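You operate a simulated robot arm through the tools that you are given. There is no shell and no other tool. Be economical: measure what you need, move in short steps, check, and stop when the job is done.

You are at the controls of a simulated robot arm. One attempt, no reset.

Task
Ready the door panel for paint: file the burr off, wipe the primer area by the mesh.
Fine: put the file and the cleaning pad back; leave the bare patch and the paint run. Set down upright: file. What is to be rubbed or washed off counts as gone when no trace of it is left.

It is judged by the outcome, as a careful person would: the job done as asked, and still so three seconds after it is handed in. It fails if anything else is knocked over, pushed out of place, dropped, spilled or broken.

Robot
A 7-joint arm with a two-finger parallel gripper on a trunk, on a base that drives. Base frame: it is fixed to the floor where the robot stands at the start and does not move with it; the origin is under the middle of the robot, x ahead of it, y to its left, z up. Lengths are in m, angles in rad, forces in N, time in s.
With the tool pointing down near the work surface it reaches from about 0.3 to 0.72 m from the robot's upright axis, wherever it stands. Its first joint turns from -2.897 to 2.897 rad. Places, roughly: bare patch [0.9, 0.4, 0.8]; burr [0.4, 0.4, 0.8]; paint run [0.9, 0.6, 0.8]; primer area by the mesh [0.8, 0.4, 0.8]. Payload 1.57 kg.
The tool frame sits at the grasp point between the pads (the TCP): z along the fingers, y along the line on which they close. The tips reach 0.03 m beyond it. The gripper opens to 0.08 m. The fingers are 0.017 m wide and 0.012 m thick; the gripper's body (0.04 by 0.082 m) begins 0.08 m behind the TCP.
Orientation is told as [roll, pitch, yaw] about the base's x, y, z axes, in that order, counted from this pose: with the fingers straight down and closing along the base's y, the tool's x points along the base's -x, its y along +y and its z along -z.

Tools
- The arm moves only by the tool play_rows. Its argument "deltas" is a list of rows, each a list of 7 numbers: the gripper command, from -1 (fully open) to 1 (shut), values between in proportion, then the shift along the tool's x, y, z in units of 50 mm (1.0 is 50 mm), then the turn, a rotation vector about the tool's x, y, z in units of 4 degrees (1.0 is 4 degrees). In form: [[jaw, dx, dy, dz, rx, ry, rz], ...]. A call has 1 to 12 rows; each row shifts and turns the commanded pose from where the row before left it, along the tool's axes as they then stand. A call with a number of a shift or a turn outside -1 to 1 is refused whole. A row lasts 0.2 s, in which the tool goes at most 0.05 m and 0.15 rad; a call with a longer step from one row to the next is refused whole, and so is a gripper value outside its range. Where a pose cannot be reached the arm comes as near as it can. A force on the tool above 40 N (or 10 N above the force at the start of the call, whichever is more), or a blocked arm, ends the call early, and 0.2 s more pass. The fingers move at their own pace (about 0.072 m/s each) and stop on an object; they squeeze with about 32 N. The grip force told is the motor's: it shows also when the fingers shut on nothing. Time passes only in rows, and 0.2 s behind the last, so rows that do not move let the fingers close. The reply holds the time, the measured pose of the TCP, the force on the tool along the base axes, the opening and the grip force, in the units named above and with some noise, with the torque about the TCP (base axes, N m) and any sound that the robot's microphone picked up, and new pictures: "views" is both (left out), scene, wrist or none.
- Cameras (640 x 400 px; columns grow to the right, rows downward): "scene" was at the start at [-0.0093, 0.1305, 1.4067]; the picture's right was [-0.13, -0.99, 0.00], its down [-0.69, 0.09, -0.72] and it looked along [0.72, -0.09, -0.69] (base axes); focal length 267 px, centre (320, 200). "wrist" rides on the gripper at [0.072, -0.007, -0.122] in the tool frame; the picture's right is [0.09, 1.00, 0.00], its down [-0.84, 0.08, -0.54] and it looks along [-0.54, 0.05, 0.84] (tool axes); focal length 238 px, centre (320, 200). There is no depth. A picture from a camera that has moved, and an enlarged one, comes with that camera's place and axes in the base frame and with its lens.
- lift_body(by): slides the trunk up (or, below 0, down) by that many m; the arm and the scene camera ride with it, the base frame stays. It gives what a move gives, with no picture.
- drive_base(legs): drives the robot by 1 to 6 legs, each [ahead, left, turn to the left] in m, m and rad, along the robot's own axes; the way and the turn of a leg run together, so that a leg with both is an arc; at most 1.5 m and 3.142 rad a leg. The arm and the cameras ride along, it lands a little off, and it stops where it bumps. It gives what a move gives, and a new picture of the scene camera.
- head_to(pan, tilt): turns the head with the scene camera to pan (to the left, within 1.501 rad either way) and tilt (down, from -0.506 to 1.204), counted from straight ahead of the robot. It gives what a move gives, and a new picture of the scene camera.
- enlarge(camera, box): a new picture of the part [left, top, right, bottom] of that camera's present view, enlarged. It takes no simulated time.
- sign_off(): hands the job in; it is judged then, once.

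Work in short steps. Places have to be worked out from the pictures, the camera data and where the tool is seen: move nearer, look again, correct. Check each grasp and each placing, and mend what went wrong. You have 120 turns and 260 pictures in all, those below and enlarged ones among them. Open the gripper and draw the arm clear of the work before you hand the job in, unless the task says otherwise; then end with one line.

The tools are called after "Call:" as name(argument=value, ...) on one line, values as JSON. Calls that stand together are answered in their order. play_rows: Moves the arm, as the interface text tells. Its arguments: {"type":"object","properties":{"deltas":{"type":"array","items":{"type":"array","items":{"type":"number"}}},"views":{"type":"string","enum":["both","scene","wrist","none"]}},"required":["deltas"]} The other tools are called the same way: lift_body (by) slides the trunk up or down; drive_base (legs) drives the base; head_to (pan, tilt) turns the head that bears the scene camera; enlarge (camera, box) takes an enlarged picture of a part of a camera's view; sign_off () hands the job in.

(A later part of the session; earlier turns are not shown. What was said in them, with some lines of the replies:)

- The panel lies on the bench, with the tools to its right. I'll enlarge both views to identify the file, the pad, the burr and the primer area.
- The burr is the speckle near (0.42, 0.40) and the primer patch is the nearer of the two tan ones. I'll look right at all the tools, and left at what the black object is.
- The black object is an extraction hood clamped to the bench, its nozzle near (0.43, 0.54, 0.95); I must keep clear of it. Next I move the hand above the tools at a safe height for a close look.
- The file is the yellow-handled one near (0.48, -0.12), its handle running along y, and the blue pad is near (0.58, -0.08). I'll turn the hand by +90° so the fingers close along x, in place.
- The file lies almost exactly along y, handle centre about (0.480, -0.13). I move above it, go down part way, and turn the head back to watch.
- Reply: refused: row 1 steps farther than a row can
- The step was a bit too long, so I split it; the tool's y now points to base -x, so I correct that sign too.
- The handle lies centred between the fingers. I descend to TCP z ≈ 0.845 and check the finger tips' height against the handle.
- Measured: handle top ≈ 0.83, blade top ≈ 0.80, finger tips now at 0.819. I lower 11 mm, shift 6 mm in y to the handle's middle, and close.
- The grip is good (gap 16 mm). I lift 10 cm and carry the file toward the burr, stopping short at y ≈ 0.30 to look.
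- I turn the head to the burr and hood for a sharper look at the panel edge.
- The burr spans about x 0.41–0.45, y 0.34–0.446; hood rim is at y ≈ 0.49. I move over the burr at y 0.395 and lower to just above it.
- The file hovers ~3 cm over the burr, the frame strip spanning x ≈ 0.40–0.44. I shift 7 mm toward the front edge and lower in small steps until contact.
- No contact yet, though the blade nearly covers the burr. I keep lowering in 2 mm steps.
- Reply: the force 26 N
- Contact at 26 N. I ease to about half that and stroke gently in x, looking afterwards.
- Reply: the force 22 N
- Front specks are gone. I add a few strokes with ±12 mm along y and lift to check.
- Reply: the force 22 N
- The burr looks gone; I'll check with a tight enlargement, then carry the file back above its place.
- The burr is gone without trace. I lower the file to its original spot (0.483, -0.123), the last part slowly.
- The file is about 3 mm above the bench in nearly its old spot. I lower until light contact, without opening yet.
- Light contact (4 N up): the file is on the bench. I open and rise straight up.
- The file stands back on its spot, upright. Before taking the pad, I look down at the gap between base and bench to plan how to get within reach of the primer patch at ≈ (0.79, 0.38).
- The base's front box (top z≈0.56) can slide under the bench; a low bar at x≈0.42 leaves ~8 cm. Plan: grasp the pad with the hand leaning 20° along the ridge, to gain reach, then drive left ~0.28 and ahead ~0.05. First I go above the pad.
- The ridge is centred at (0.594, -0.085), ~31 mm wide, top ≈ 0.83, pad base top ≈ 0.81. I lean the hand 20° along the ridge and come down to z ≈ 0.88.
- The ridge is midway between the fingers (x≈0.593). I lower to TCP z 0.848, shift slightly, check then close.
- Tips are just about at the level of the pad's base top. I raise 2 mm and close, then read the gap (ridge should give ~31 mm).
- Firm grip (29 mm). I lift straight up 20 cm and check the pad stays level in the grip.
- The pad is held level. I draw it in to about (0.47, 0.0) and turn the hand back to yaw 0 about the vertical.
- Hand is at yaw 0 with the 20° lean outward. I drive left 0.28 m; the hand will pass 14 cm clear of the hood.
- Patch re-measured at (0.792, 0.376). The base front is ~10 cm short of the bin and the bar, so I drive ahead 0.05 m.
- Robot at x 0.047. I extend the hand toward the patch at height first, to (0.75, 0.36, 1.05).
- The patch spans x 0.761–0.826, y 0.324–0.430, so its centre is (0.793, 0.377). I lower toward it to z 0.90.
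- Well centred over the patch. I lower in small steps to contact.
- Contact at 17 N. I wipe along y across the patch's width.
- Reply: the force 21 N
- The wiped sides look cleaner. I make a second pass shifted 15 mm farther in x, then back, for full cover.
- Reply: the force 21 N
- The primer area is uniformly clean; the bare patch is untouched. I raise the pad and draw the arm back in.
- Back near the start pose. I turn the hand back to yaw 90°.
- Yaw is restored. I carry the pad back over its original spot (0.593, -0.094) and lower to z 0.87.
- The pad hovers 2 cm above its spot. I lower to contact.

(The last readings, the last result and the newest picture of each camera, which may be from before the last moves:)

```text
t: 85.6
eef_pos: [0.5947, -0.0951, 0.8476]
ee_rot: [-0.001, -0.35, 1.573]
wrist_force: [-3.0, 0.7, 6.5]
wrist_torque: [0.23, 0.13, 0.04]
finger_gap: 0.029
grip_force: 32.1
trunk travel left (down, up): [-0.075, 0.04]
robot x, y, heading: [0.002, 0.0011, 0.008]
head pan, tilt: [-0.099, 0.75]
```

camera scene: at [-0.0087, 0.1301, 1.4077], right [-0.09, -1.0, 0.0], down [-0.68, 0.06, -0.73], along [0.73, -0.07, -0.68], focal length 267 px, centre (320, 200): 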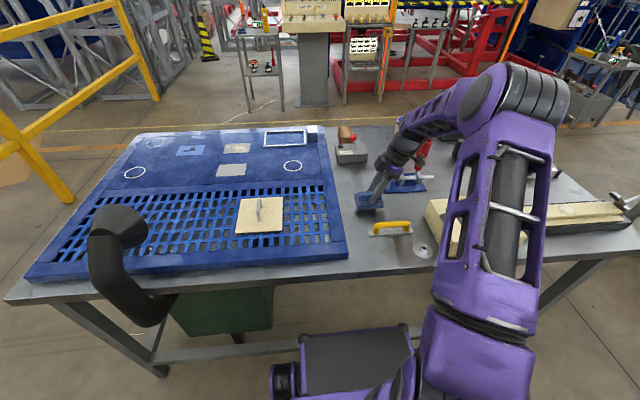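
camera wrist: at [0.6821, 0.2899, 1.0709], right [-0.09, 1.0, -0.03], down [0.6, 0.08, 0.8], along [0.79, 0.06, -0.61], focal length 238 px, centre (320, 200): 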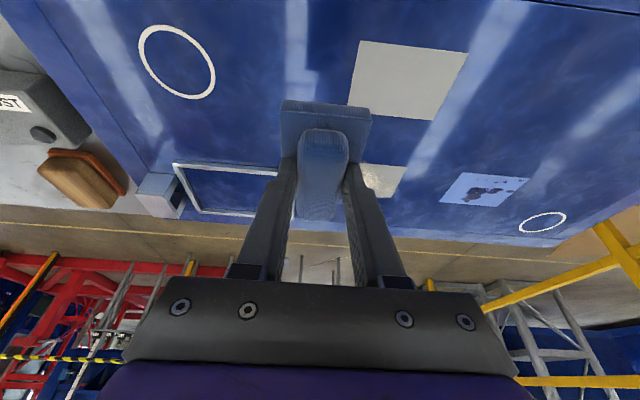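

Contact at 6.5 N: the pad rests on the bench. I open and withdraw along the finger direction, then up.

Call:
play_rows(deltas=[[0.4, 0, 0, 0, 0, 0, 0], [-1, 0, 0, 0, 0, 0, 0], [-1, 0, 0, 0, 0, 0, 0], [-1, 0, 0, 0, 0, 0, 0], [-1, -0.1, 0, -0.4, 0, 0, 0], [-1, -0.28, 0, -0.78, 0, 0, 0], [-1, -0.28, 0, -0.78, 0, 0, 0], [-1, -0.28, 0, -0.78, 0, 0, 0], [-1, -0.28, 0, -0.78, 0, 0, 0], [-1, 0, 0.8, 0, 0, 0, 0], [-1, 0, 0.8, 0, 0, 0, 0], [-1, 0, 0, 0, 0, 0, 0]], views="both")

Call:
enlarge(camera="scene", box=[330, 120, 450, 260])

Call:
enlarge(camera="scene", box=[60, 120, 350, 290])

```text
t: 88.2
eef_pos: [0.5144, -0.0973, 1.0341]
ee_rot: [0.0, -0.349, 1.573]
wrist_force: [0.0, 0.5, 0.6]
wrist_torque: [0.0, 0.03, 0.02]
finger_gap: 0.08
grip_force: 0.1
trunk travel left (down, up): [-0.075, 0.04]
robot x, y, heading: [0.0004, -0.0026, 0.007]
head pan, tilt: [-0.099, 0.75]
camera scene: at [-0.009, 0.1302, 1.4077], right [-0.09, -1.0, 0.0], down [-0.68, 0.06, -0.73], along [0.73, -0.07, -0.68], focal length 267 px, centre (320, 200)
camera wrist: at [0.5221, -0.2081, 1.124], right [-1.0, -0.09, -0.03], down [-0.08, 0.6, 0.8], along [-0.05, 0.79, -0.6], focal length 238 px, centre (320, 200)
```

scene: 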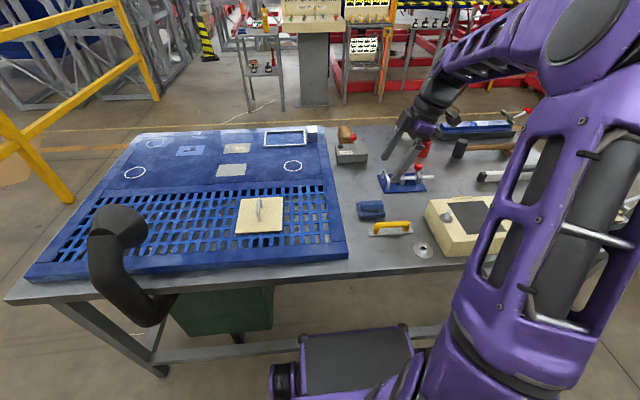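
wrist: 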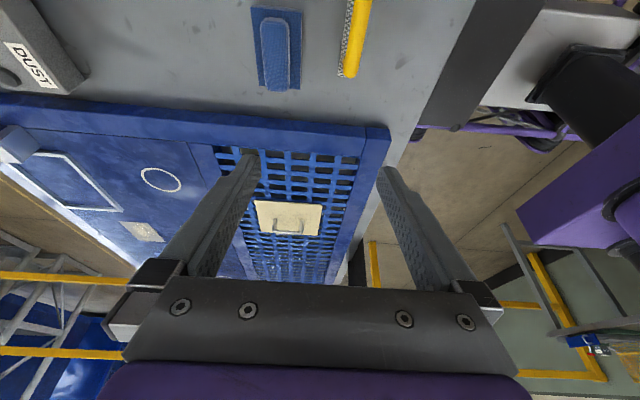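

```text
2.86 times, centred on (390, 190) of scene
camera zoom: at [-0.009, 0.1302, 1.4077], right [-0.09, -1.0, 0.0], down [-0.68, 0.06, -0.73], along [0.73, -0.07, -0.68], focal length 764 px, centre (120, 229)
```

zoom: 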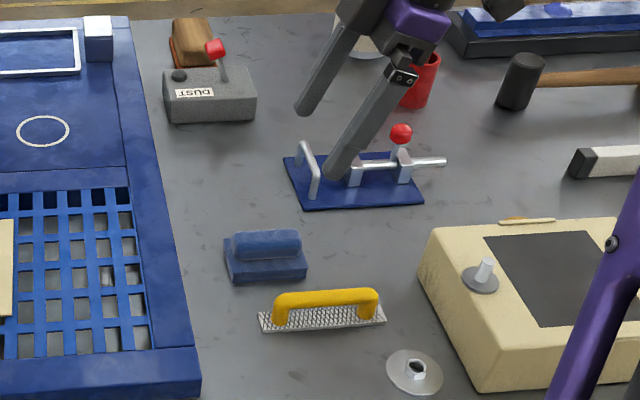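

```text
2.21 times, centred on (205, 205) of scene
camera zoom: at [-0.009, 0.1302, 1.4077], right [-0.09, -1.0, 0.0], down [-0.68, 0.06, -0.73], along [0.73, -0.07, -0.68], focal length 590 px, centre (574, 189)
```

zoom: 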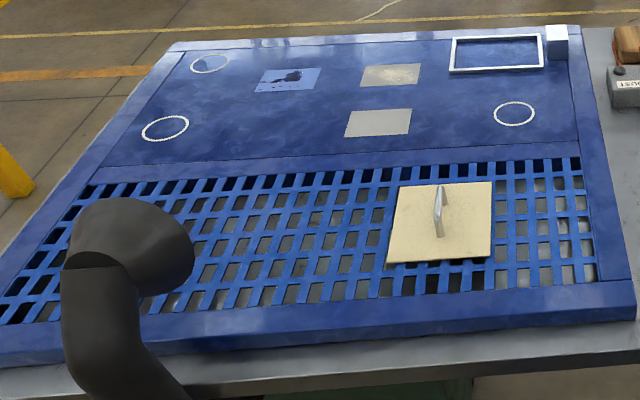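

The burr and the primer dirt are gone, both tools are back on their spots, and everything else is untouched. The gripper is open and clear, so I hand in.

Call:
sign_off()

```text
The job is handed in.
```

The burr is filed off and the primer area by the mesh is wiped clean. The file (upright) and the cleaning pad are back in their places, and the bare patch and paint run are untouched.
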